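You operate a simulated robot arm through the tools that you are given. There is no shell and no other tool.

Carry out the task below with a simulated robot arm. There is one attempt and no reset: what you move stays moved.

TASK
Put things in order on the top of the table. At the end: the blue napkin from the top of the table is in the grey drain tray; the clear small bottle stands where the blue napkin stood; the orange hex key stand and the white care card on the top of the table have changed places; whatever was shut is shut again. Leave all else as you found it, and nothing knocked over.

It is judged by the outcome, as a careful person would: the job done as asked, and still so three seconds after it is handed in. It fails if anything else is knocked over, pushed out of place, dropped, spilled or broken. Flat cloth is picked up by pressing the open fingertips on it (5 to 10 N) and closing them slowly along it; thin cloth reads only 2 to 8 mm in the jaws.

THE ROBOT
A 7-joint arm with a two-finger gripper, fixed in place. Base frame: the origin is on the floor under the middle of its stand, x ahead of it, y to its left, z up; the work surface is at about z = 0.8. Lengths are in m, angles in rad, forces in N, time in s.
With the tool pointing down near the work surface it reaches from about 0.34 to 0.72 m from the base axis. Its first joint turns from -1.152 to 1.152 rad. Payload 2.45 kg.
The TCP is the grasp point between the finger pads, 0.026 m short of the fingertips. In the tool frame z runs along the fingers and y along their closing line. The gripper opens to 0.096 m; its body begins 0.069 m behind the TCP.
Orientation is that of the tool frame in the base frame, as [roll, pitch, yaw] about the fixed x, y, z axes, in that order (R = Rz(yaw) Ry(pitch) Rx(roll)). With the fingers straight down and closing along the base's y, the tool's x points along the base's -x, its y along +y and its z along -z.

THE INTERFACE
- The arm moves only by the tool drive_tool. Its argument "deltas" is a list of rows, each an object of numbers (a shift or turn left out is 0, a gripper value left out holds the last): "tx", "ty", "tz": the shift along the tool's x, y, z in units of 500 mm (1.0 is 500 mm); "wx", "wy", "wz": the turn, a rotation vector about the tool's x, y, z in units of 60 degrees (1.0 is 60 degrees); "hand": the finger opening in m, from 0 to 0.096. In form: [{"tx": .., "ty": .., "tz": .., "wx": .., "wy": .., "wz": .., "hand": ..}, ...]. A call has 1 to 20 rows; each row is the pose to reach, as a shift and turn from the pose commanded when the call began, along the tool's axes at that moment. A call with a number of a shift or a turn outside -1 to 1 is refused whole. Each row takes 0.2 s and may step no farther than 0.05 m and 0.15 rad from the row before; otherwise, or with a gripper value out of range, the whole call is refused. A pose out of reach is approached as far as the arm can. The call stops where the force on the tool passes 40 N (or 10 N more than at its start, if that is more) or the arm is blocked; 0.2 s more then pass. The fingers move at their own pace (about 0.05 m/s each) and stop on an object; they squeeze with about 23 N. The grip force told is the motor's: it shows also when the fingers shut on nothing. Time passes only in rows, and 0.2 s behind the last, so rows that repeat a pose let the fingers close. The reply holds the time, the measured pose of the TCP, the force on the tool along the base axes, the opening and the grip force, in the units named above and with some noise, with the torque about the TCP (base axes, N m) and any sound that the robot's microphone picked up.
- Cameras (640 x 400 px; columns grow to the right, rows downward): "scene" is fixed at [0.1541, -0.3949, 1.4146]; the picture's right is [0.79, -0.62, 0.00], its down [-0.46, -0.58, -0.68] and it looks along [0.42, 0.53, -0.74] (base axes); focal length 275 px, centre (320, 200). "wrist" rides on the gripper at [0.082, 0.003, -0.098] in the tool frame; the picture's right is [-0.04, 1.00, 0.00], its down [-0.73, -0.03, -0.68] and it looks along [-0.68, -0.03, 0.73] (tool axes); focal length 256 px, centre (320, 200). There is no depth. A picture from a camera that has moved, and an enlarged one, comes with that camera's place and axes in the base frame and with its lens. The place of the scene camera against the robot may be out by one fixed shift of up to 0.012 m in any direction.
- camera(camera): a new picture of that camera. It takes no simulated time.
- enlarge(camera, box): a new picture of the part [left, top, right, bottom] of that camera's present view, enlarged. It takes no simulated time.
- sign_off(): hands the job in; it is judged then, once.

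Nothing tells you positions but the pictures and the camera data. Unless the task says otherwise, let go and move clear before handing in.

The tools are called after "Emit:" by a JSON object that holds its "api" and its "payload". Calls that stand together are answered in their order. drive_tool: Moves the arm, as the interface text tells. Its arguments: {"type":"object","properties":{"deltas":{"type":"array"}},"required":["deltas"]} The other tools are called the same way: camera (camera) takes a picture; enlarge (camera, box) takes an enlarged picture of a part of a camera's view; sign_off () hands the job in.

At the start:

```text
clock: 0.0
tool_pos: [0.4309, 0.1732, 1.088]
orientation: [3.141, 0.0, 3.141]
contact_force: [-0.1, 0.5, -0.6]
torque: [0.02, 0.02, 0.01]
grip_width: 0.096
finger_force: 0.0
```

scene: 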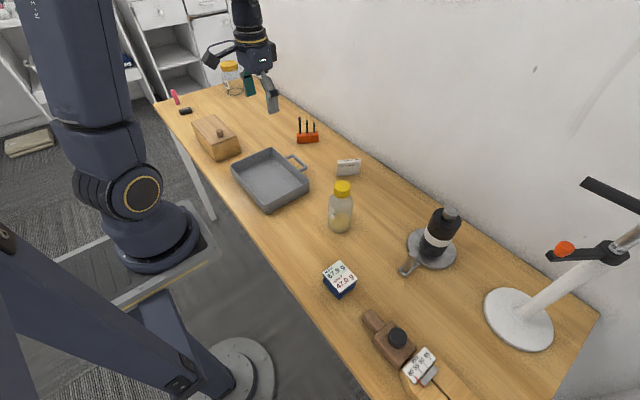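
wrist: 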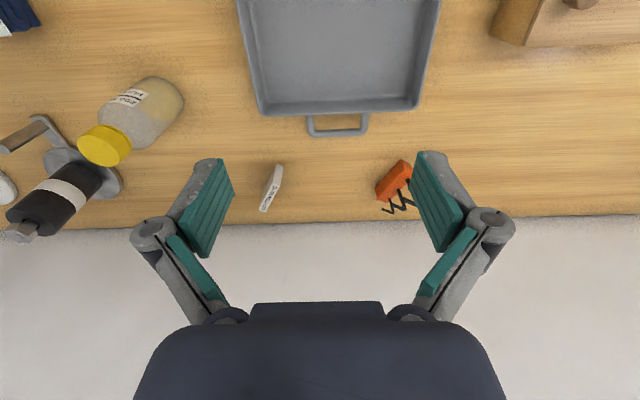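

I see a table with a grey tray, a yellow-capped bottle, an orange hex key stand, a white card, a wooden box and a small blue item that may be the napkin pack. I'll enlarge the views before moving anything.

Emit:
{"api": "enlarge", "payload": {"camera": "scene", "box": [140, 50, 300, 150]}}

Emit:
{"api": "enlarge", "payload": {"camera": "scene", "box": [220, 110, 380, 210]}}

Emit:
{"api": "enlarge", "payload": {"camera": "scene", "box": [300, 180, 460, 310]}}

Emit:
{"api": "enlarge", "payload": {"camera": "scene", "box": [340, 200, 640, 400]}}

Emit:
{"api": "enlarge", "payload": {"camera": "scene", "box": [0, 0, 240, 150]}}

Emit:
{"api": "enlarge", "payload": {"camera": "wrist", "box": [0, 0, 640, 400]}}

```text
4.00 times, centred on (220, 100) of scene
camera zoom: at [0.1541, -0.3949, 1.4146], right [0.79, -0.62, 0.0], down [-0.46, -0.58, -0.68], along [0.42, 0.53, -0.74], focal length 1102 px, centre (720, 600)
```

zoom: 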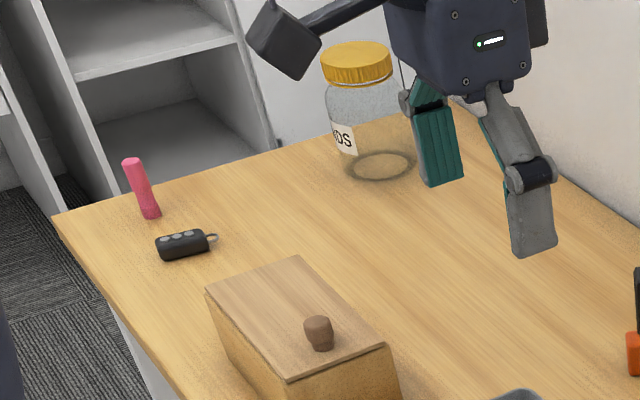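

```text
4.00 times, centred on (300, 160) of scene
camera zoom: at [0.1541, -0.3949, 1.4146], right [0.79, -0.62, 0.0], down [-0.46, -0.58, -0.68], along [0.42, 0.53, -0.74], focal length 1102 px, centre (400, 360)
```

zoom: 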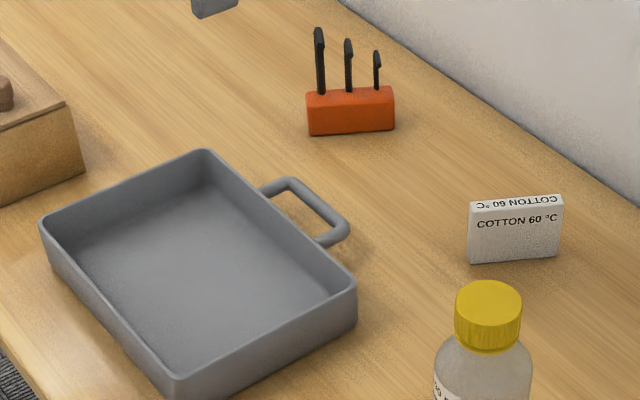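

```text
3.08 times, centred on (380, 245) of scene
camera zoom: at [0.1541, -0.3949, 1.4146], right [0.79, -0.62, 0.0], down [-0.46, -0.58, -0.68], along [0.42, 0.53, -0.74], focal length 847 px, centre (135, 62)
```

zoom: 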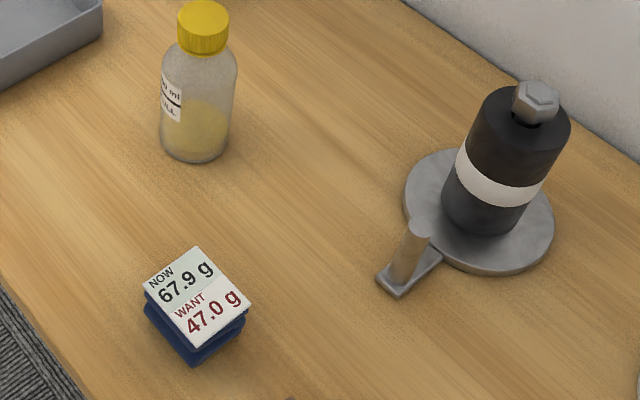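

```text
2.00 times, centred on (490, 300) of scene
camera zoom: at [0.1541, -0.3949, 1.4146], right [0.79, -0.62, 0.0], down [-0.46, -0.58, -0.68], along [0.42, 0.53, -0.74], focal length 551 px, centre (-20, 0)
```

zoom: 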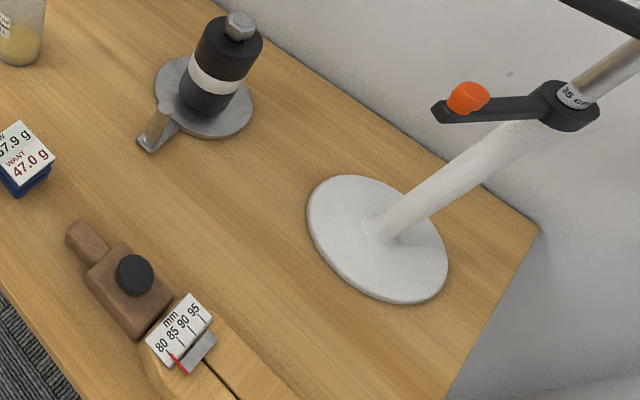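

```text
2.67 times, centred on (120, 75) of scene
camera zoom: at [0.1541, -0.3949, 1.4146], right [0.79, -0.62, 0.0], down [-0.46, -0.58, -0.68], along [0.42, 0.53, -0.74], focal length 734 px, centre (853, 533)
```

zoom: 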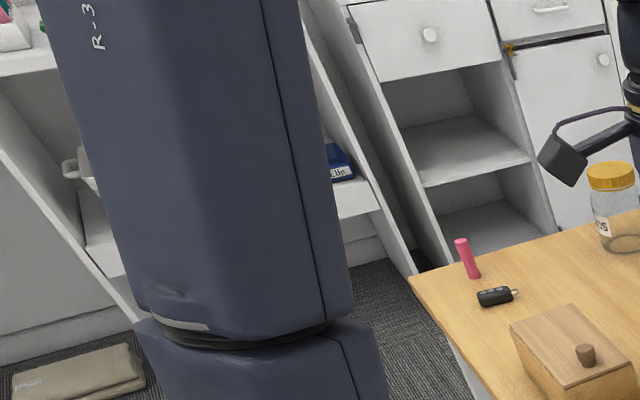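

```text
1.00 times, centred on (320, 200) of wrist (not enlarged: the box is as wide or as high as the picture)
camera zoom: at [0.3504, 0.1761, 1.1856], right [0.04, 1.0, 0.0], down [0.73, -0.03, 0.68], along [0.68, -0.03, -0.73], focal length 256 px, centre (320, 200)
```

zoom: 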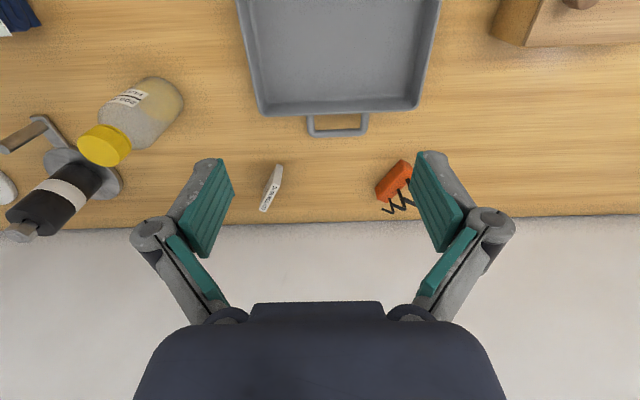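

The blue item at about (340, 280) carries a white "NOW / WANT" plate, so I'm not sure it's the napkin. I'll look closer at it, the bottle and the box.

Emit:
{"api": "enlarge", "payload": {"camera": "scene", "box": [310, 250, 374, 310]}}

Emit:
{"api": "enlarge", "payload": {"camera": "scene", "box": [310, 170, 374, 240]}}

Emit:
{"api": "enlarge", "payload": {"camera": "wrist", "box": [0, 0, 200, 125]}}

Emit:
{"api": "enlarge", "payload": {"camera": "scene", "box": [180, 100, 260, 170]}}

Emit:
{"api": "enlarge", "payload": {"camera": "scene", "box": [350, 300, 460, 400]}}

Emit:
{"api": "enlarge", "payload": {"camera": "scene", "box": [190, 40, 290, 120]}}

```text
6.67 times, centred on (342, 280) of scene
camera zoom: at [0.1541, -0.3949, 1.4146], right [0.79, -0.62, 0.0], down [-0.46, -0.58, -0.68], along [0.42, 0.53, -0.74], focal length 1836 px, centre (173, -333)
```

zoom: 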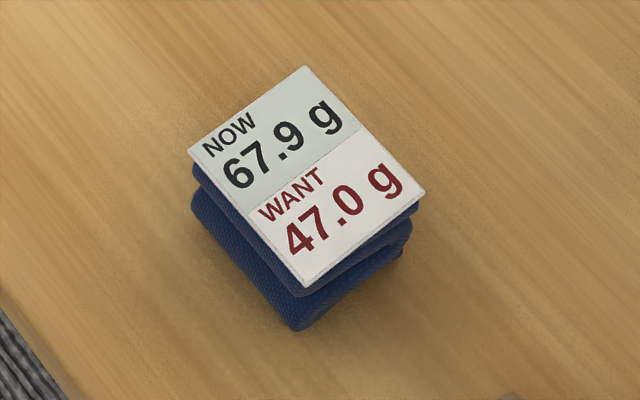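

```text
5.71 times, centred on (342, 205) of scene
camera zoom: at [0.1541, -0.3949, 1.4146], right [0.79, -0.62, 0.0], down [-0.46, -0.58, -0.68], along [0.42, 0.53, -0.74], focal length 1574 px, centre (194, 171)
```

zoom: 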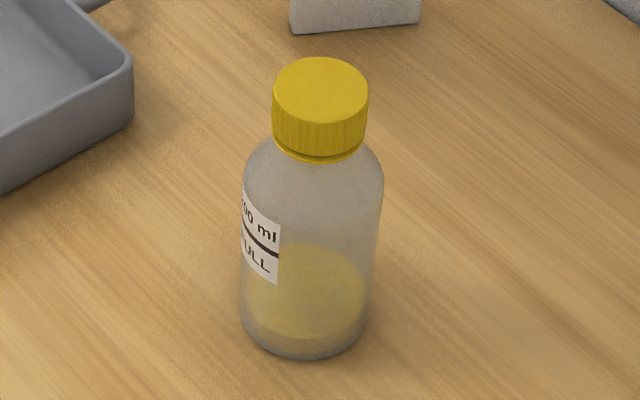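

```text
3.20 times, centred on (100, 62) of wrist
camera zoom: at [0.3504, 0.1761, 1.1856], right [0.04, 1.0, 0.0], down [0.73, -0.03, 0.68], along [0.68, -0.03, -0.73], focal length 819 px, centre (1024, 640)
```

zoom: 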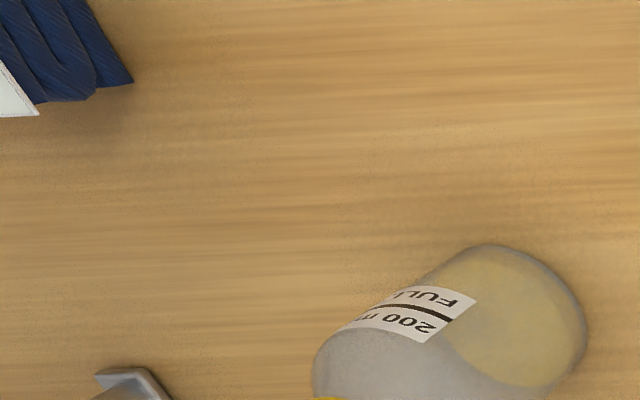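

```text
5.71 times, centred on (220, 135) of scene
camera zoom: at [0.1541, -0.3949, 1.4146], right [0.79, -0.62, 0.0], down [-0.46, -0.58, -0.68], along [0.42, 0.53, -0.74], focal length 1574 px, centre (891, 571)
```

zoom: 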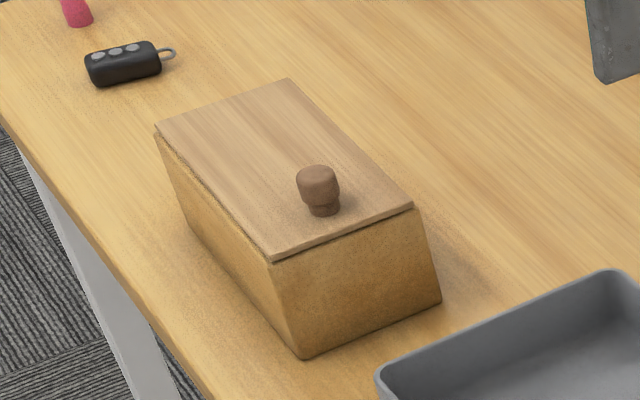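

```text
4.00 times, centred on (405, 350) of scene
camera zoom: at [0.1541, -0.3949, 1.4146], right [0.79, -0.62, 0.0], down [-0.46, -0.58, -0.68], along [0.42, 0.53, -0.74], focal length 1102 px, centre (-20, -400)
```

zoom: 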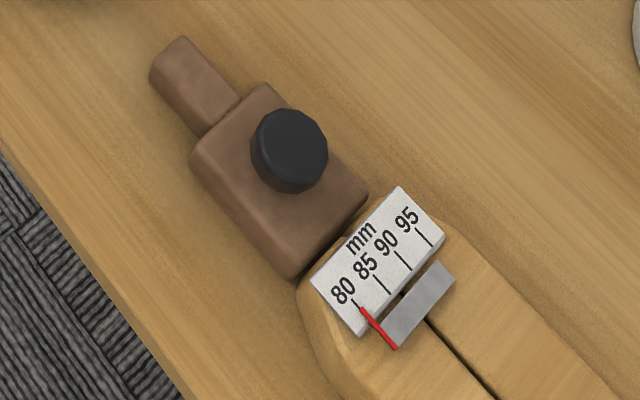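

```text
5.00 times, centred on (240, 80) of scene
camera zoom: at [0.1541, -0.3949, 1.4146], right [0.79, -0.62, 0.0], down [-0.46, -0.58, -0.68], along [0.42, 0.53, -0.74], focal length 1377 px, centre (720, 800)
```

zoom: 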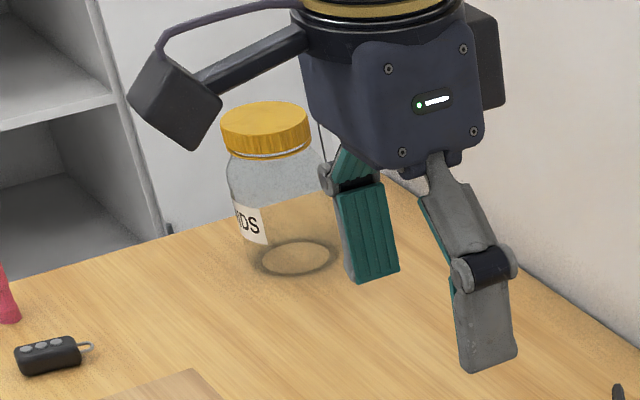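

The dark-blue woven pad with the weight plate is the only blue cloth on the table, so I take it as the napkin. It's a folded block of about 55 x 60 x 40 mm near (0.37, -0.19). The tray is near (0.43, 0.22), the yellow-capped bottle near (0.48, -0.065), the card near (0.65, 0.075) and the hex stand near (0.645, 0.30). I'll move above the napkin and look with the wrist camera.

Emit:
{"api": "drive_tool", "payload": {"deltas": [{"tx": 0.0142, "ty": -0.0726, "tz": 0.0076}, {"tx": 0.0284, "ty": -0.1452, "tz": 0.0152}, {"tx": 0.0426, "ty": -0.2178, "tz": 0.0228}, {"tx": 0.0568, "ty": -0.2904, "tz": 0.0304}, {"tx": 0.071, "ty": -0.363, "tz": 0.038}, {"tx": 0.0852, "ty": -0.4356, "tz": 0.0456}, {"tx": 0.0994, "ty": -0.5082, "tz": 0.0532}, {"tx": 0.1136, "ty": -0.5808, "tz": 0.0608}, {"tx": 0.1278, "ty": -0.6534, "tz": 0.0684}, {"tx": 0.142, "ty": -0.726, "tz": 0.076}, {"tx": 0.142, "ty": -0.726, "tz": 0.076}]}}

Emit:
{"api": "camera", "payload": {"camera": "wrist"}}

Emit:
{"api": "camera", "payload": {"camera": "scene"}}

```text
clock: 2.4
tool_pos: [0.3612, -0.1905, 1.0493]
orientation: [3.141, -0.001, -3.14]
contact_force: [-0.4, 0.2, 0.9]
torque: [0.01, -0.02, 0.03]
grip_width: 0.0962
finger_force: 0.1
```

```text
taken
camera wrist: at [0.2795, -0.1878, 1.1468], right [0.04, 1.0, 0.0], down [0.73, -0.03, 0.68], along [0.68, -0.03, -0.73], focal length 256 px, centre (320, 200)
```

wrist: 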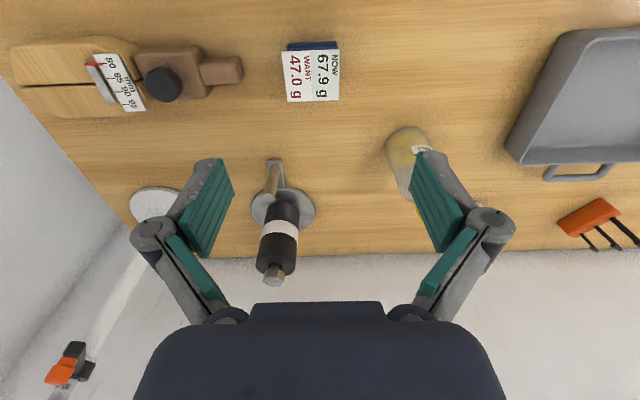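

```text
taken
```

scene: 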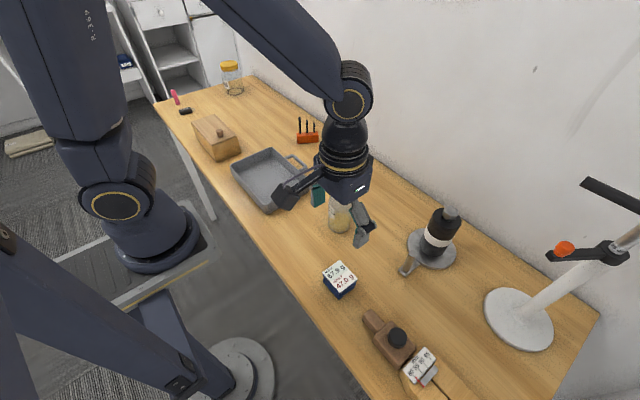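

The wrist view shows the napkin with its plate just ahead of the gripper, near (0.373, -0.20). I'll enlarge to measure it and its neighbours.

Emit:
{"api": "enlarge", "payload": {"camera": "wrist", "box": [260, 20, 360, 120]}}

Emit:
{"api": "enlarge", "payload": {"camera": "wrist", "box": [380, 100, 640, 260]}}

Emit:
{"api": "enlarge", "payload": {"camera": "scene", "box": [260, 130, 400, 260]}}

```text
4.00 times, centred on (310, 70) of wrist
camera zoom: at [0.2795, -0.1878, 1.1468], right [0.04, 1.0, 0.0], down [0.73, -0.03, 0.68], along [0.68, -0.03, -0.73], focal length 1024 px, centre (360, 720)
```

zoom: 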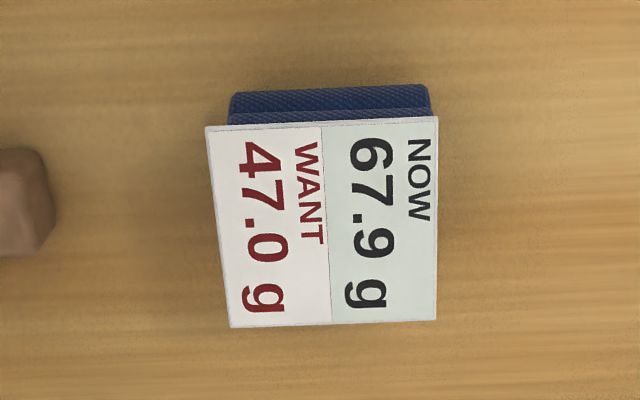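

```text
2.46 times, centred on (510, 180) of wrist
camera zoom: at [0.2795, -0.1878, 1.1468], right [0.04, 1.0, 0.0], down [0.73, -0.03, 0.68], along [0.68, -0.03, -0.73], focal length 630 px, centre (-148, 249)
```

zoom: 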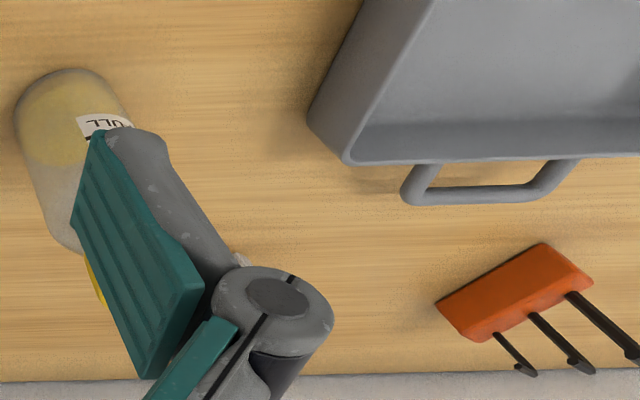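

```text
3.08 times, centred on (330, 195) of scene
camera zoom: at [0.1541, -0.3949, 1.4146], right [0.79, -0.62, 0.0], down [-0.46, -0.58, -0.68], along [0.42, 0.53, -0.74], focal length 847 px, centre (289, 215)
```

zoom: 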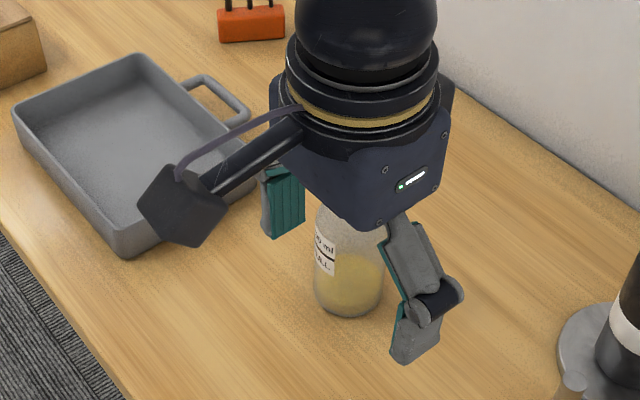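

The napkin's plate spans x 0.348–0.402 and y -0.233 to -0.170, with its top at z≈0.84, so its centre is (0.375, -0.202). I'll line up over it and come down partway with the fingers slightly narrowed.

Emit:
{"api": "drive_tool", "payload": {"deltas": [{"tx": -0.0276, "ty": -0.0224, "tz": 0.05, "hand": 0.088}, {"tx": -0.0276, "ty": -0.0224, "tz": 0.12}, {"tx": -0.0276, "ty": -0.0224, "tz": 0.2}, {"tx": -0.0276, "ty": -0.0224, "tz": 0.27}, {"tx": -0.0276, "ty": -0.0224, "tz": 0.31}, {"tx": -0.0276, "ty": -0.0224, "tz": 0.31}]}}

Emit:
{"api": "camera", "payload": {"camera": "wrist"}}

Emit:
{"api": "enlarge", "payload": {"camera": "scene", "box": [280, 200, 420, 320]}}

```text
clock: 3.8
tool_pos: [0.3747, -0.1998, 0.8936]
orientation: [-3.14, 0.001, 3.141]
contact_force: [0.1, 0.2, 0.0]
torque: [0.04, 0.02, 0.0]
grip_width: 0.0879
finger_force: 0.0
```

```text
taken
camera wrist: at [0.293, -0.1974, 0.9923], right [0.04, 1.0, 0.0], down [0.73, -0.03, 0.68], along [0.68, -0.03, -0.73], focal length 256 px, centre (320, 200)
```

wrist: 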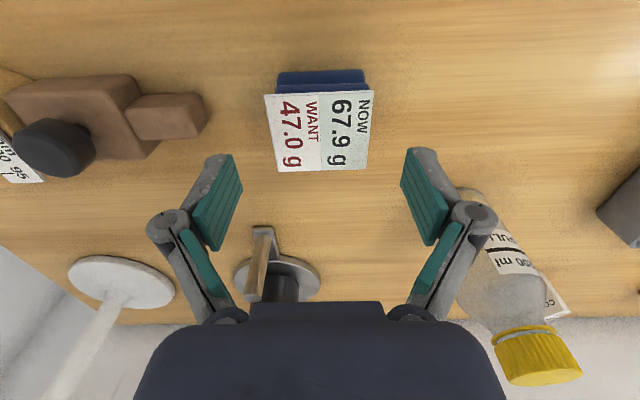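

```text
3.33 times, centred on (350, 260) of scene
camera zoom: at [0.1541, -0.3949, 1.4146], right [0.79, -0.62, 0.0], down [-0.46, -0.58, -0.68], along [0.42, 0.53, -0.74], focal length 918 px, centre (220, 0)
```

zoom: 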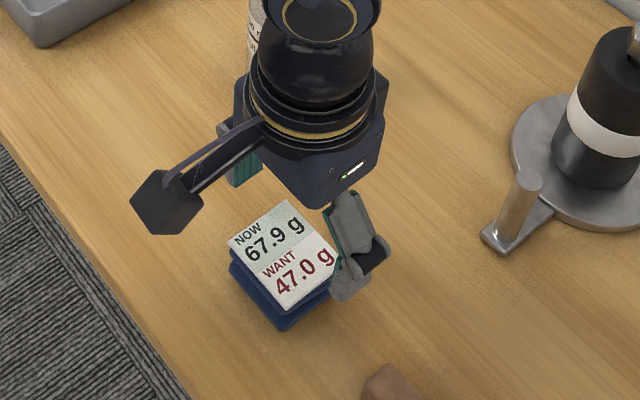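

I'm aligned with the napkin: its centre is about (0.376, -0.2005) and the TCP is at (0.375, -0.200). I'll lower to grasp height and close gently in stages, because it is wet.

Emit:
{"api": "drive_tool", "payload": {"deltas": [{"tz": 0.04}, {"tz": 0.08}, {"tz": 0.11}, {"tz": 0.124}, {"tz": 0.124, "hand": 0.07}, {"tz": 0.124, "hand": 0.064}, {"tz": 0.124, "hand": 0.06}, {"tz": 0.124, "hand": 0.06}]}}

Emit:
{"api": "camera", "payload": {"camera": "wrist"}}

```text
clock: 5.6
tool_pos: [0.3737, -0.201, 0.8327]
orientation: [3.141, 0.0, 3.141]
contact_force: [-1.2, 0.6, 0.5]
torque: [0.01, 0.0, -0.03]
grip_width: 0.0609
finger_force: 1.0
```

```text
taken
camera wrist: at [0.2929, -0.198, 0.9307], right [0.04, 1.0, 0.0], down [0.73, -0.03, 0.68], along [0.68, -0.03, -0.73], focal length 256 px, centre (320, 200)
```

wrist: 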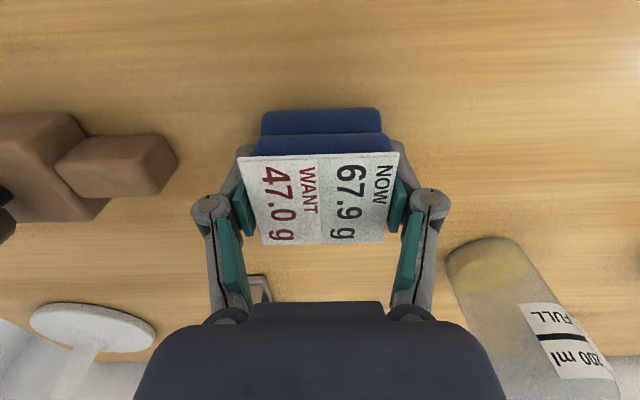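

The fingers touch the napkin sides at a 0.061 m opening. I'll tighten a little at a time and watch the force.

Emit:
{"api": "drive_tool", "payload": {"deltas": [{"tx": -0.004, "hand": 0.058}, {"tx": -0.004, "hand": 0.056}, {"tx": -0.004, "hand": 0.054}, {"tx": -0.004, "hand": 0.054}]}}

Emit:
{"api": "camera", "payload": {"camera": "wrist"}}

```text
clock: 6.6
tool_pos: [0.3746, -0.2009, 0.8328]
orientation: [-3.141, -0.001, 3.141]
contact_force: [-3.0, -1.9, 6.2]
torque: [0.01, 0.12, -0.02]
grip_width: 0.0596
finger_force: 23.4
```

```text
taken
camera wrist: at [0.2945, -0.1985, 0.9309], right [0.04, 1.0, 0.0], down [0.73, -0.03, 0.68], along [0.68, -0.03, -0.73], focal length 256 px, centre (320, 200)
```

wrist: 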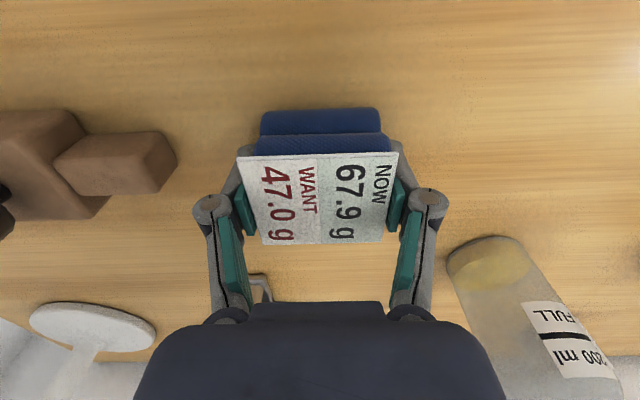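

The napkin is held firmly at 0.0596 m with the plate unchanged. I'll lift it straight up clear of the bottle height.

Emit:
{"api": "drive_tool", "payload": {"deltas": [{"tz": -0.02}, {"tz": -0.05}, {"tz": -0.1}, {"tz": -0.17}, {"tz": -0.24}, {"tz": -0.31}, {"tz": -0.37}, {"tz": -0.4}, {"tz": -0.4}]}}

Emit:
{"api": "camera", "payload": {"camera": "wrist"}}

Emit:
{"api": "camera", "payload": {"camera": "scene"}}

```text
clock: 8.6
tool_pos: [0.3764, -0.2025, 1.0329]
orientation: [-3.141, 0.0, -3.141]
contact_force: [0.7, -0.1, -0.3]
torque: [0.0, -0.01, 0.01]
grip_width: 0.0543
finger_force: 0.1
```

```text
taken
camera wrist: at [0.2945, -0.199, 1.1314], right [0.04, 1.0, 0.0], down [0.73, -0.03, 0.68], along [0.68, -0.03, -0.73], focal length 256 px, centre (320, 200)
```

wrist: 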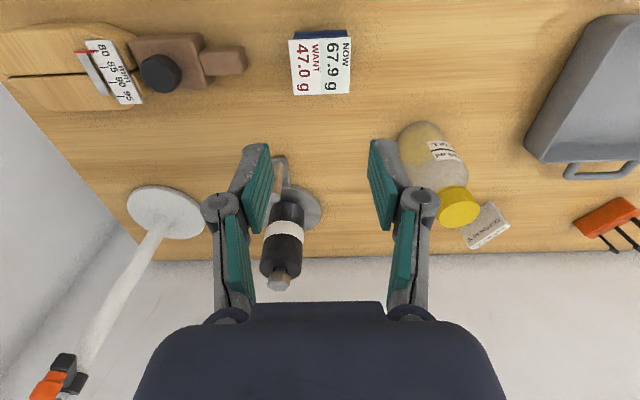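

```text
taken
```

scene: 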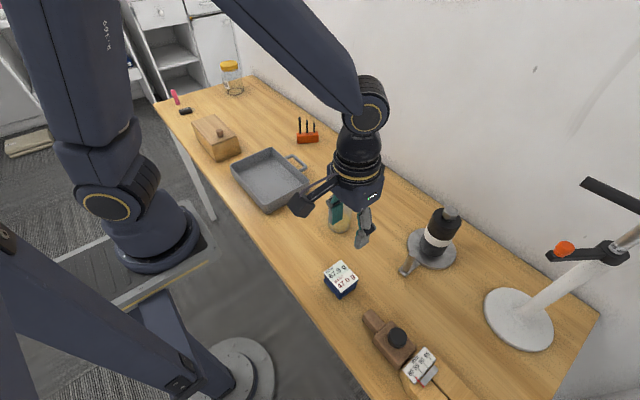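

The napkin slipped out and is still in its original spot; the gripper is empty. I'll go back down a little lower, grip fully and lift in small checked steps.

Emit:
{"api": "drive_tool", "payload": {"deltas": [{"tz": 0.07, "hand": 0.09}, {"tz": 0.15}, {"tz": 0.23}, {"tz": 0.31}, {"tz": 0.37}, {"tz": 0.4}, {"tz": 0.409}, {"tz": 0.409}]}}

Emit:
{"api": "camera", "payload": {"camera": "wrist"}}

Emit:
{"api": "enlarge", "payload": {"camera": "scene", "box": [290, 230, 390, 320]}}

```text
clock: 10.4
tool_pos: [0.3764, -0.2014, 0.8287]
orientation: [3.14, 0.002, -3.141]
contact_force: [0.1, 0.2, -1.0]
torque: [0.01, 0.0, 0.03]
grip_width: 0.0899
finger_force: 0.2
```

```text
taken
camera wrist: at [0.2955, -0.1981, 0.9262], right [0.04, 1.0, 0.0], down [0.73, -0.03, 0.68], along [0.68, -0.03, -0.73], focal length 256 px, centre (320, 200)
```

wrist: 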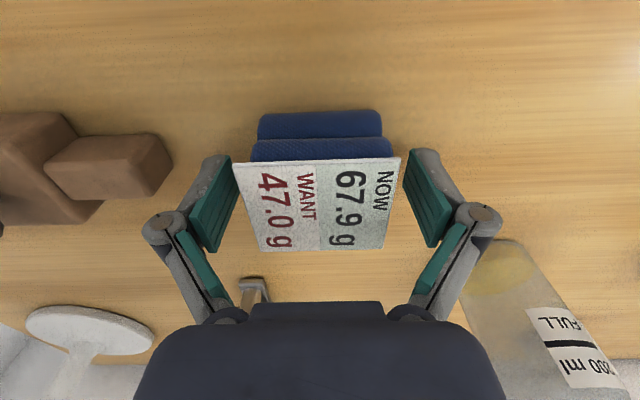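

```text
4.44 times, centred on (340, 275) of scene
camera zoom: at [0.1541, -0.3949, 1.4146], right [0.79, -0.62, 0.0], down [-0.46, -0.58, -0.68], along [0.42, 0.53, -0.74], focal length 1224 px, centre (231, -133)
```

zoom: 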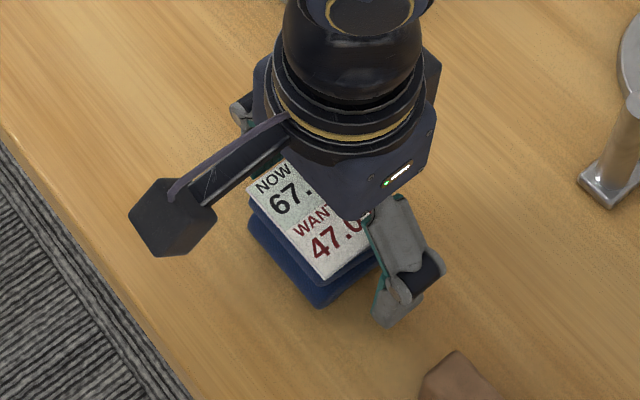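

The fingertips straddle the napkin evenly, about 3 mm above the table. I'll close fully and then lift only a few millimetres to see whether it holds.

Emit:
{"api": "drive_tool", "payload": {"deltas": [{"hand": 0.066}, {"hand": 0.06}, {"hand": 0.056}, {"hand": 0.05}, {"hand": 0.04}, {"hand": 0.03}, {"hand": 0.03}, {"hand": 0.03}]}}

Emit:
{"api": "camera", "payload": {"camera": "wrist"}}

```text
clock: 12.2
tool_pos: [0.3773, -0.2005, 0.8292]
orientation: [3.14, 0.002, 3.14]
contact_force: [-0.3, -0.1, 7.1]
torque: [-0.02, 0.01, 0.02]
grip_width: 0.0595
finger_force: 22.8
```

```text
taken
camera wrist: at [0.2954, -0.1982, 0.9265], right [0.04, 1.0, 0.0], down [0.73, -0.03, 0.68], along [0.68, -0.03, -0.73], focal length 256 px, centre (320, 200)
```

wrist: 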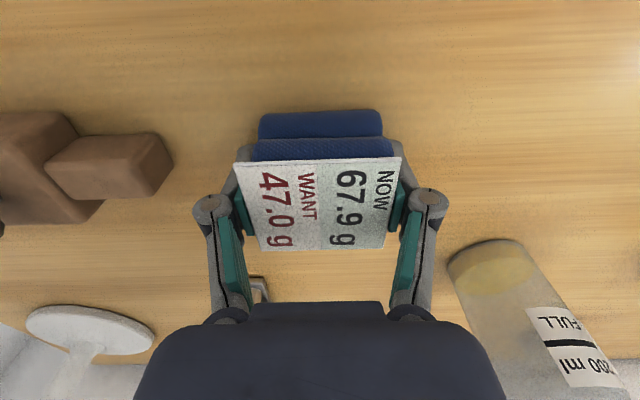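

Grip is 22.8 N at 0.0595 m, with about 7 N pushing up on the tool. I'll make a short test lift of 4 mm.

Emit:
{"api": "drive_tool", "payload": {"deltas": [{"tz": -0.002}, {"tz": -0.004}, {"tz": -0.006}, {"tz": -0.008}]}}

Emit:
{"api": "camera", "payload": {"camera": "wrist"}}

```text
clock: 13.2
tool_pos: [0.3765, -0.2014, 0.833]
orientation: [-3.141, 0.001, 3.142]
contact_force: [0.4, 0.2, -1.4]
torque: [0.02, 0.0, -0.02]
grip_width: 0.0596
finger_force: 22.9
```

```text
taken
camera wrist: at [0.2951, -0.1979, 0.9303], right [0.04, 1.0, 0.0], down [0.73, -0.03, 0.68], along [0.68, -0.03, -0.73], focal length 256 px, centre (320, 200)
```

wrist: 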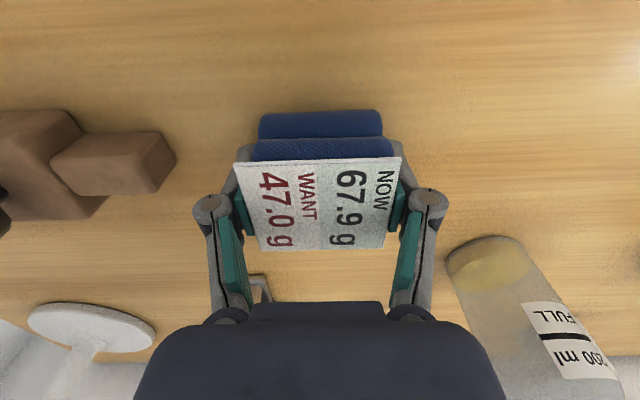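

The napkin is rising with the fingers: it holds its place in the view while the table shifts. I'll keep lifting slowly.

Emit:
{"api": "drive_tool", "payload": {"deltas": [{"tz": -0.006}, {"tz": -0.014}, {"tz": -0.024}, {"tz": -0.034}, {"tz": -0.044}, {"tz": -0.054}, {"tz": -0.064}, {"tz": -0.074}]}}

Emit:
{"api": "camera", "payload": {"camera": "wrist"}}

```text
clock: 15.0
tool_pos: [0.3767, -0.2025, 0.8684]
orientation: [3.142, 0.002, -3.141]
contact_force: [0.9, -0.4, -1.1]
torque: [0.03, 0.0, 0.02]
grip_width: 0.0595
finger_force: 23.3
```

```text
taken
camera wrist: at [0.2951, -0.1982, 0.9671], right [0.04, 1.0, 0.0], down [0.73, -0.03, 0.68], along [0.68, -0.03, -0.73], focal length 256 px, centre (320, 200)
```

wrist: 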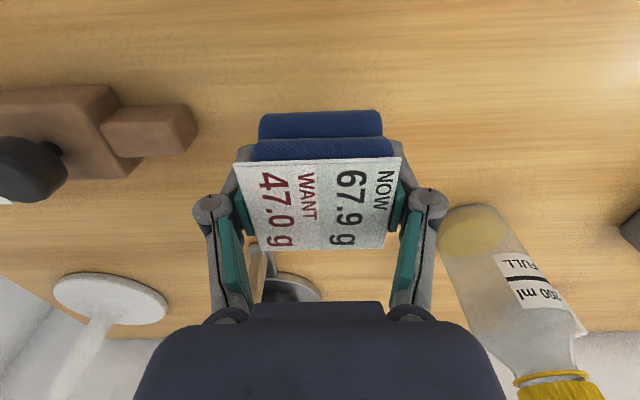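

It's held securely. I'll raise it to z≈1.03 and carry it over to the tray at a moderate pace.

Emit:
{"api": "drive_tool", "payload": {"deltas": [{"tz": -0.03}, {"tz": -0.07}, {"tz": -0.11}, {"tz": -0.15}, {"tz": -0.19}, {"tz": -0.23}, {"tz": -0.27}, {"tz": -0.31}, {"tz": -0.33}, {"tz": -0.33}]}}

Emit:
{"api": "drive_tool", "payload": {"deltas": [{"tx": -0.002, "ty": 0.02}, {"tx": -0.006, "ty": 0.06}, {"tx": -0.012, "ty": 0.12}, {"tx": -0.018, "ty": 0.18}, {"tx": -0.024, "ty": 0.24}, {"tx": -0.03, "ty": 0.3}, {"tx": -0.036, "ty": 0.36}, {"tx": -0.042, "ty": 0.42}, {"tx": -0.048, "ty": 0.48}, {"tx": -0.054, "ty": 0.54}, {"tx": -0.06, "ty": 0.6}, {"tx": -0.066, "ty": 0.66}, {"tx": -0.072, "ty": 0.72}, {"tx": -0.08, "ty": 0.76}, {"tx": -0.08, "ty": 0.78}, {"tx": -0.08, "ty": 0.78}]}}

Emit:
{"api": "camera", "payload": {"camera": "wrist"}}

Emit:
{"api": "camera", "payload": {"camera": "scene"}}

```text
clock: 17.2
tool_pos: [0.3769, -0.2013, 1.0337]
orientation: [3.14, 0.0, -3.141]
contact_force: [0.3, 0.3, -1.7]
torque: [-0.01, 0.0, 0.02]
grip_width: 0.0593
finger_force: 23.3
```

```text
clock: 20.6
tool_pos: [0.4165, 0.1894, 1.0344]
orientation: [3.14, -0.001, 3.139]
contact_force: [-0.5, 0.1, -1.6]
torque: [-0.01, 0.01, 0.04]
grip_width: 0.0593
finger_force: 22.4
```

```text
taken
camera wrist: at [0.3356, 0.1924, 1.132], right [0.04, 1.0, 0.0], down [0.73, -0.03, 0.68], along [0.68, -0.03, -0.73], focal length 256 px, centre (320, 200)
```

wrist: 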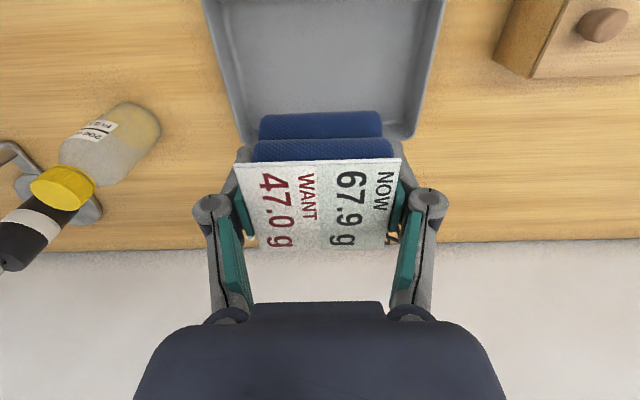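

```text
taken
```

scene: 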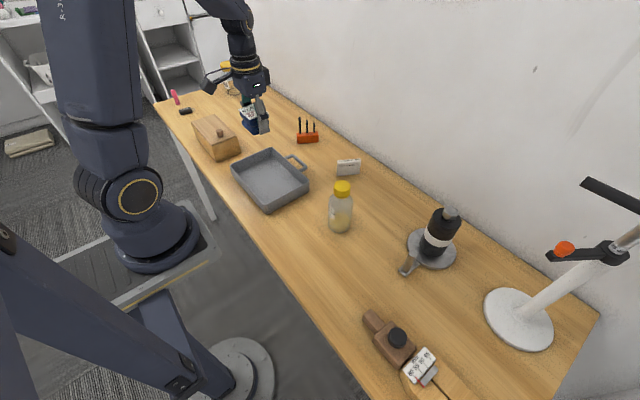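

The napkin is held over the tray, whose outer span I measure as y 0.084–0.302 and x ≈0.345–0.503. I'll centre it at (0.424, 0.193) and lower it to just above the tray floor.

Emit:
{"api": "drive_tool", "payload": {"deltas": [{"tx": -0.008, "ty": 0.004, "tz": 0.03}, {"tx": -0.016, "ty": 0.008, "tz": 0.08}, {"tx": -0.016, "ty": 0.008, "tz": 0.13}, {"tx": -0.016, "ty": 0.008, "tz": 0.18}, {"tx": -0.016, "ty": 0.008, "tz": 0.23}, {"tx": -0.016, "ty": 0.008, "tz": 0.28}, {"tx": -0.016, "ty": 0.008, "tz": 0.32}, {"tx": -0.016, "ty": 0.008, "tz": 0.35}, {"tx": -0.016, "ty": 0.008, "tz": 0.37}, {"tx": -0.016, "ty": 0.008, "tz": 0.37}]}}

Emit:
{"api": "camera", "payload": {"camera": "wrist"}}

Emit:
{"api": "enlarge", "payload": {"camera": "scene", "box": [210, 120, 330, 220]}}

```text
clock: 22.8
tool_pos: [0.423, 0.1932, 0.8504]
orientation: [-3.14, 0.0, 3.142]
contact_force: [0.4, 0.1, -2.2]
torque: [-0.03, 0.04, 0.0]
grip_width: 0.0594
finger_force: 23.3
```

```text
taken
camera wrist: at [0.3424, 0.1958, 0.947], right [0.04, 1.0, 0.0], down [0.73, -0.03, 0.68], along [0.68, -0.03, -0.73], focal length 256 px, centre (320, 200)
```

wrist: 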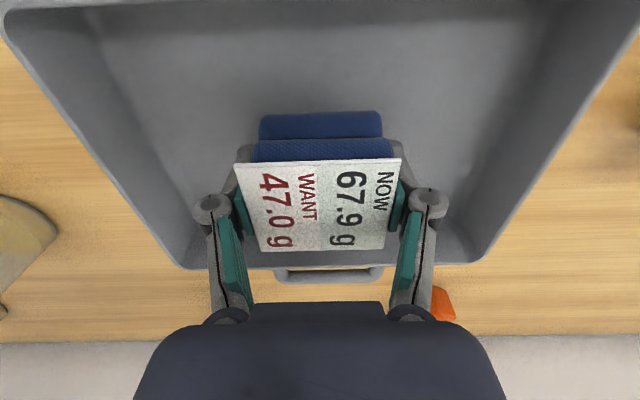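

```text
4.00 times, centred on (270, 170) of scene
camera zoom: at [0.1541, -0.3949, 1.4146], right [0.79, -0.62, 0.0], down [-0.46, -0.58, -0.68], along [0.42, 0.53, -0.74], focal length 1102 px, centre (520, 320)
```

zoom: 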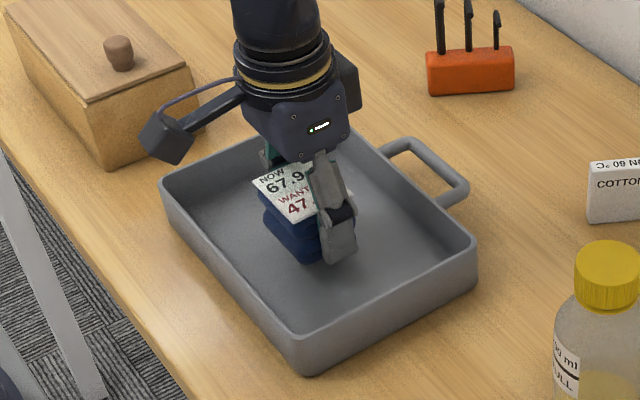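

The napkin is centred inside the tray, about 1–2 cm above the floor. I'll lower in small steps and feel for contact.

Emit:
{"api": "drive_tool", "payload": {"deltas": [{"tz": 0.008}, {"tz": 0.014}, {"tz": 0.02}, {"tz": 0.024}, {"tz": 0.024}]}}

```text
clock: 24.0
tool_pos: [0.4244, 0.1926, 0.8366]
orientation: [3.14, 0.001, 3.141]
contact_force: [0.2, 1.0, -1.8]
torque: [-0.01, -0.01, 0.02]
grip_width: 0.0594
finger_force: 22.9
```

Emit:
{"api": "drive_tool", "payload": {"deltas": [{"tz": 0.003}, {"tz": 0.006}, {"tz": 0.006}]}}

```text
clock: 24.8
tool_pos: [0.4236, 0.1928, 0.8348]
orientation: [-3.142, 0.0, -3.141]
contact_force: [0.4, -0.8, -1.1]
torque: [-0.01, -0.02, 0.0]
grip_width: 0.0595
finger_force: 22.9
```

No clear contact yet at z = 0.835. I'll continue down in millimetre steps.

Emit:
{"api": "drive_tool", "payload": {"deltas": [{"tz": 0.002}, {"tz": 0.004}, {"tz": 0.004}]}}

Emit:
{"api": "enlarge", "payload": {"camera": "scene", "box": [250, 140, 310, 200]}}

```text
clock: 25.6
tool_pos: [0.4243, 0.1927, 0.8322]
orientation: [-3.141, 0.001, -3.141]
contact_force: [-2.1, -1.7, 7.9]
torque: [-0.1, 0.08, 0.01]
grip_width: 0.0595
finger_force: 22.3
```

```text
6.67 times, centred on (280, 170) of scene
camera zoom: at [0.154, -0.3949, 1.4146], right [0.79, -0.62, 0.0], down [-0.46, -0.58, -0.68], along [0.42, 0.53, -0.74], focal length 1836 px, centre (587, 400)
```

zoom: 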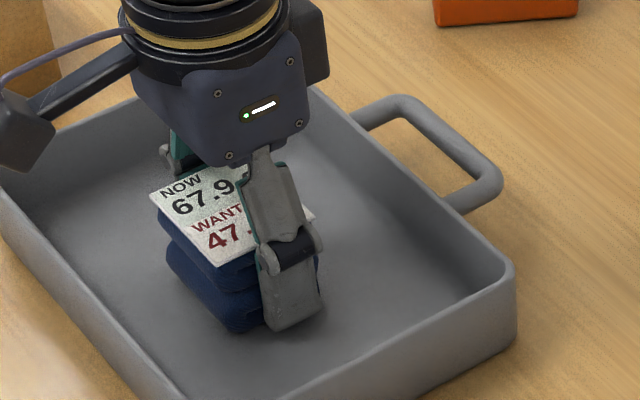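

Contact: the tool now reads +8 N upward, so the napkin rests on the tray floor. I'll open the fingers and retreat straight up.

Emit:
{"api": "drive_tool", "payload": {"deltas": [{"tz": -0.001, "hand": 0.064}, {"tz": -0.001, "hand": 0.07}, {"tz": -0.001, "hand": 0.08}, {"tz": -0.001, "hand": 0.088}, {"tz": -0.001, "hand": 0.09}, {"tz": -0.001, "hand": 0.09}, {"tz": -0.03}, {"tz": -0.09}, {"tz": -0.17}, {"tz": -0.25}, {"tz": -0.33}, {"tz": -0.4}, {"tz": -0.4}]}}

Emit:
{"api": "camera", "payload": {"camera": "wrist"}}

Emit:
{"api": "camera", "payload": {"camera": "scene"}}

```text
clock: 28.4
tool_pos: [0.4229, 0.1922, 1.0328]
orientation: [3.142, 0.0, -3.141]
contact_force: [0.0, 0.3, 0.5]
torque: [-0.01, 0.0, 0.0]
grip_width: 0.0903
finger_force: 0.0
```

```text
taken
camera wrist: at [0.3421, 0.1955, 1.1302], right [0.04, 1.0, 0.0], down [0.73, -0.03, 0.68], along [0.68, -0.03, -0.73], focal length 256 px, centre (320, 200)
```

wrist: 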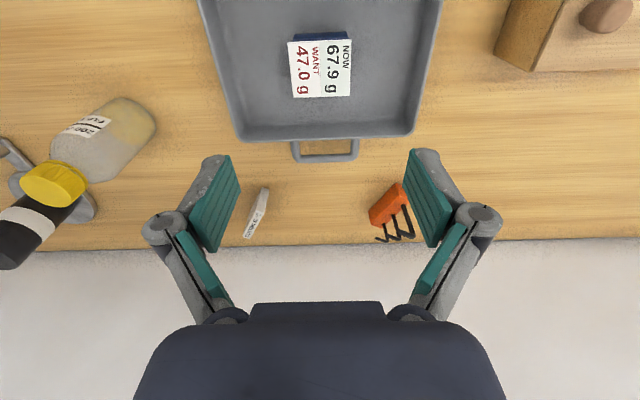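

```text
taken
```

scene: 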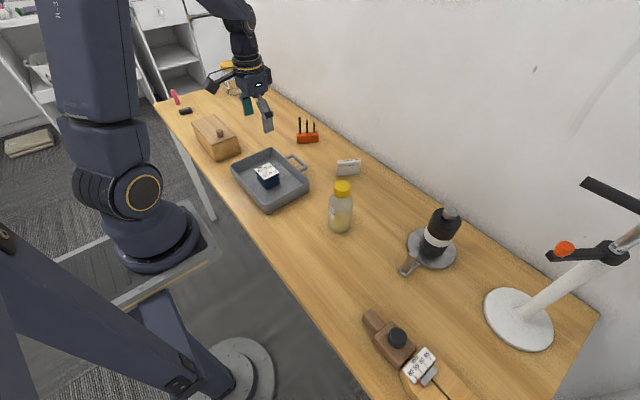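

The napkin sits in the tray, so the next item is the bottle near (0.487, -0.073). I'll move to look at it from slightly behind and above.

Emit:
{"api": "drive_tool", "payload": {"deltas": [{"tx": 0.006, "ty": -0.05, "tz": -0.02}, {"tx": 0.012, "ty": -0.13, "tz": -0.05}, {"tx": 0.02, "ty": -0.21, "tz": -0.05}, {"tx": 0.03, "ty": -0.29, "tz": -0.05}, {"tx": 0.04, "ty": -0.37, "tz": -0.05}, {"tx": 0.048, "ty": -0.45, "tz": -0.05}, {"tx": 0.048, "ty": -0.51, "tz": -0.05}, {"tx": 0.048, "ty": -0.53, "tz": -0.05, "hand": 0.096}, {"tx": 0.048, "ty": -0.53, "tz": -0.05}]}}

Emit:
{"api": "camera", "payload": {"camera": "wrist"}}

Emit:
{"api": "enlarge", "payload": {"camera": "wrist", "box": [240, 90, 400, 220]}}

Emit:
{"api": "enlarge", "payload": {"camera": "scene", "box": [290, 130, 420, 250]}}

```text
clock: 30.4
tool_pos: [0.4008, -0.0724, 1.0541]
orientation: [-3.14, 0.0, -3.141]
contact_force: [0.2, -0.2, -0.8]
torque: [0.01, 0.02, 0.0]
grip_width: 0.0958
finger_force: 0.0
```

```text
taken
camera wrist: at [0.3197, -0.0695, 1.1543], right [0.04, 1.0, 0.0], down [0.73, -0.03, 0.68], along [0.68, -0.03, -0.73], focal length 256 px, centre (320, 200)
```

wrist: 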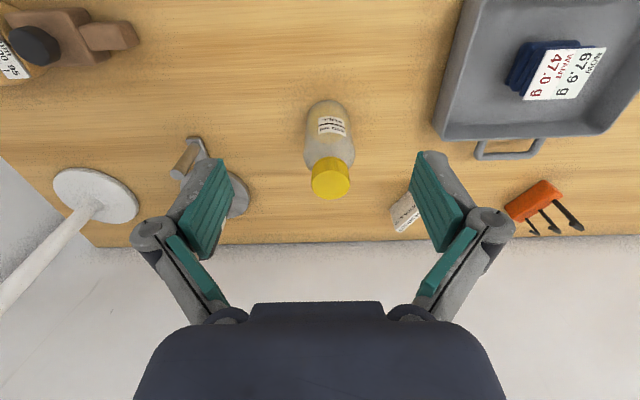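

```text
3.08 times, centred on (320, 155) of wrist
camera zoom: at [0.3197, -0.0695, 1.1543], right [0.04, 1.0, 0.0], down [0.73, -0.03, 0.68], along [0.68, -0.03, -0.73], focal length 788 px, centre (320, 338)
```

zoom: 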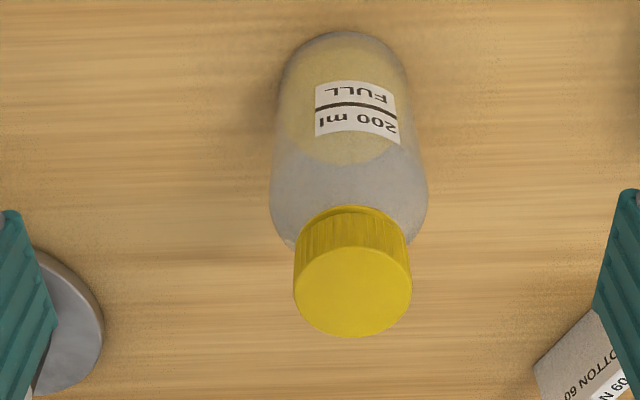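

```text
3.33 times, centred on (355, 190) of scene
camera zoom: at [0.1541, -0.3949, 1.4146], right [0.79, -0.62, 0.0], down [-0.46, -0.58, -0.68], along [0.42, 0.53, -0.74], focal length 918 px, centre (203, 233)
```

zoom: 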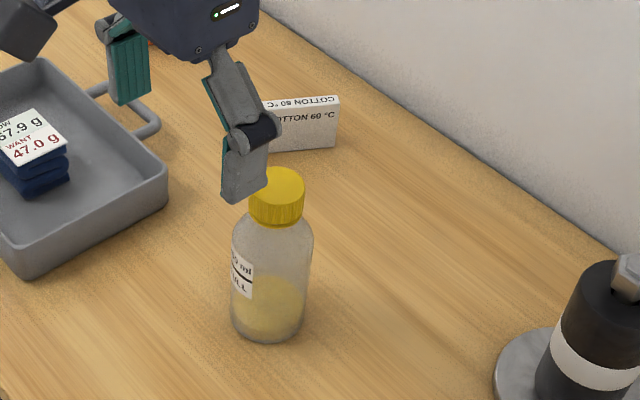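

The bottle axis comes out near (0.488, -0.066), diameter about 63 mm, cap top about z 0.95, with the straight body ending near z 0.885. I'll move above it to refine this before descending.

Emit:
{"api": "drive_tool", "payload": {"deltas": [{"tx": -0.05, "ty": 0.005}, {"tx": -0.11, "ty": 0.0128}, {"tx": -0.174, "ty": 0.0128, "tz": 0.03}, {"tx": -0.174, "ty": 0.0128, "tz": 0.08}, {"tx": -0.174, "ty": 0.0128, "tz": 0.1}, {"tx": -0.174, "ty": 0.0128, "tz": 0.1}]}}

Emit:
{"api": "camera", "payload": {"camera": "wrist"}}

Emit:
{"api": "enlarge", "payload": {"camera": "scene", "box": [290, 130, 420, 250]}}

```text
clock: 31.8
tool_pos: [0.4882, -0.0645, 1.0059]
orientation: [-3.14, 0.0, 3.141]
contact_force: [0.3, 0.0, -0.6]
torque: [-0.02, 0.02, -0.01]
grip_width: 0.0959
finger_force: 0.2
```

```text
taken
camera wrist: at [0.4064, -0.0624, 1.1045], right [0.04, 1.0, 0.0], down [0.73, -0.03, 0.68], along [0.68, -0.03, -0.73], focal length 256 px, centre (320, 200)
```

wrist: 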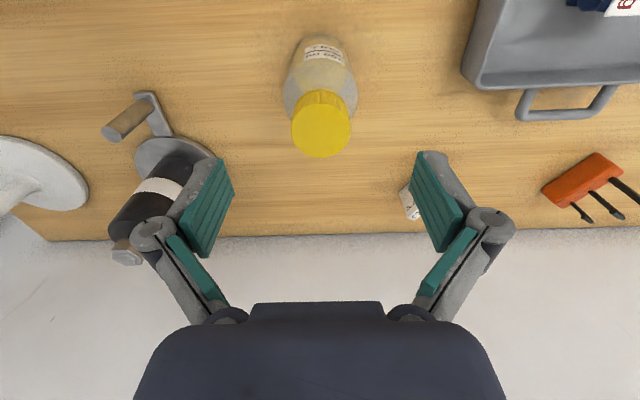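

```text
3.33 times, centred on (355, 190) of scene
camera zoom: at [0.1541, -0.3949, 1.4146], right [0.79, -0.62, 0.0], down [-0.46, -0.58, -0.68], along [0.42, 0.53, -0.74], focal length 918 px, centre (203, 233)
```

zoom: 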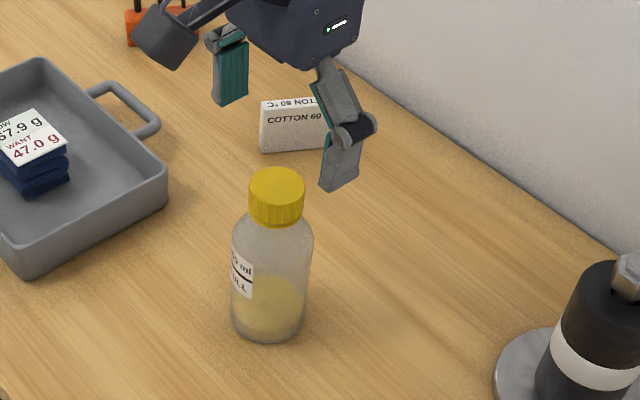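

Two wrist views agree on the bottle: axis about (0.4865, -0.0655), cap top z≈0.953. I'll descend around it to z≈0.89, leaving a few millimetres between the palm and the cap.

Emit:
{"api": "drive_tool", "payload": {"deltas": [{"tx": 0.003, "ty": -0.002, "tz": 0.04}, {"tx": 0.003, "ty": -0.002, "tz": 0.09}, {"tx": 0.003, "ty": -0.002, "tz": 0.14}, {"tx": 0.003, "ty": -0.002, "tz": 0.18}, {"tx": 0.003, "ty": -0.002, "tz": 0.21}, {"tx": 0.003, "ty": -0.002, "tz": 0.226}, {"tx": 0.003, "ty": -0.002, "tz": 0.23}, {"tx": 0.003, "ty": -0.002, "tz": 0.23}]}}

Emit:
{"api": "camera", "payload": {"camera": "wrist"}}

Emit:
{"api": "enlarge", "payload": {"camera": "scene", "box": [290, 130, 420, 250]}}

```text
clock: 33.6
tool_pos: [0.4846, -0.0665, 0.8923]
orientation: [3.142, 0.001, 3.14]
contact_force: [0.4, -0.3, -0.8]
torque: [-0.02, 0.02, 0.04]
grip_width: 0.0958
finger_force: 0.2
```

```text
taken
camera wrist: at [0.4044, -0.0634, 0.99], right [0.04, 1.0, 0.0], down [0.73, -0.03, 0.68], along [0.68, -0.03, -0.73], focal length 256 px, centre (320, 200)
```

wrist: 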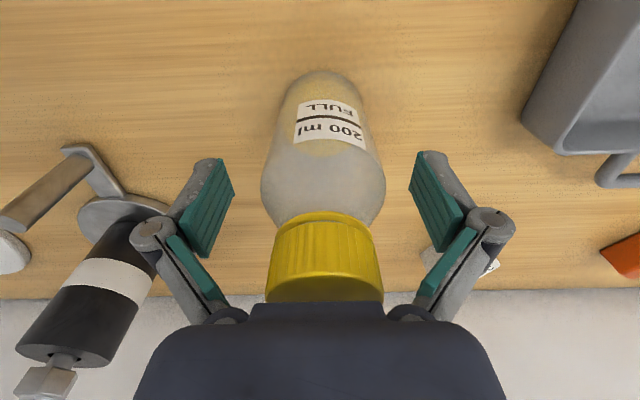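

```text
3.33 times, centred on (355, 190) of scene
camera zoom: at [0.1541, -0.3949, 1.4146], right [0.79, -0.62, 0.0], down [-0.46, -0.58, -0.68], along [0.42, 0.53, -0.74], focal length 918 px, centre (203, 233)
```

zoom: 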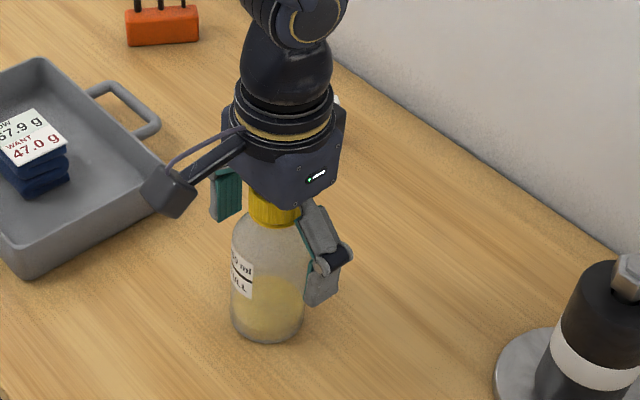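

No contact, and the bottle stands centred between the fingers with clearance under the palm. I'll close on it.

Emit:
{"api": "drive_tool", "payload": {"deltas": [{"hand": 0.08}, {"hand": 0.07}, {"hand": 0.066}, {"hand": 0.062}, {"hand": 0.056}, {"hand": 0.05}, {"hand": 0.045}, {"hand": 0.045}, {"hand": 0.045}]}}

Emit:
{"api": "camera", "payload": {"camera": "wrist"}}

```text
clock: 35.6
tool_pos: [0.4855, -0.0674, 0.8924]
orientation: [3.139, -0.001, -3.141]
contact_force: [-1.2, 1.5, 5.7]
torque: [0.08, 0.06, 0.04]
grip_width: 0.06
finger_force: 22.9
```

```text
taken
camera wrist: at [0.4044, -0.0634, 0.9903], right [0.04, 1.0, 0.0], down [0.73, -0.03, 0.68], along [0.68, -0.03, -0.73], focal length 256 px, centre (320, 200)
```

wrist: 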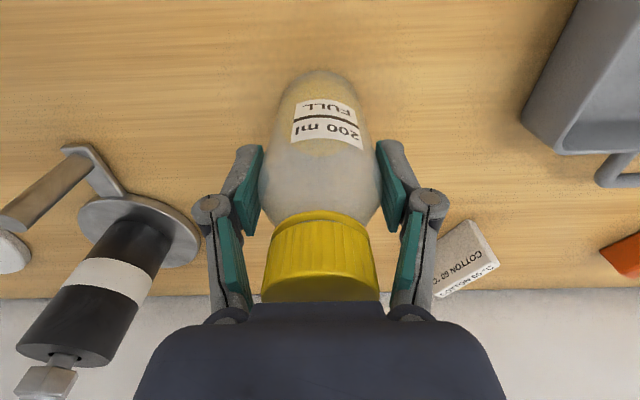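

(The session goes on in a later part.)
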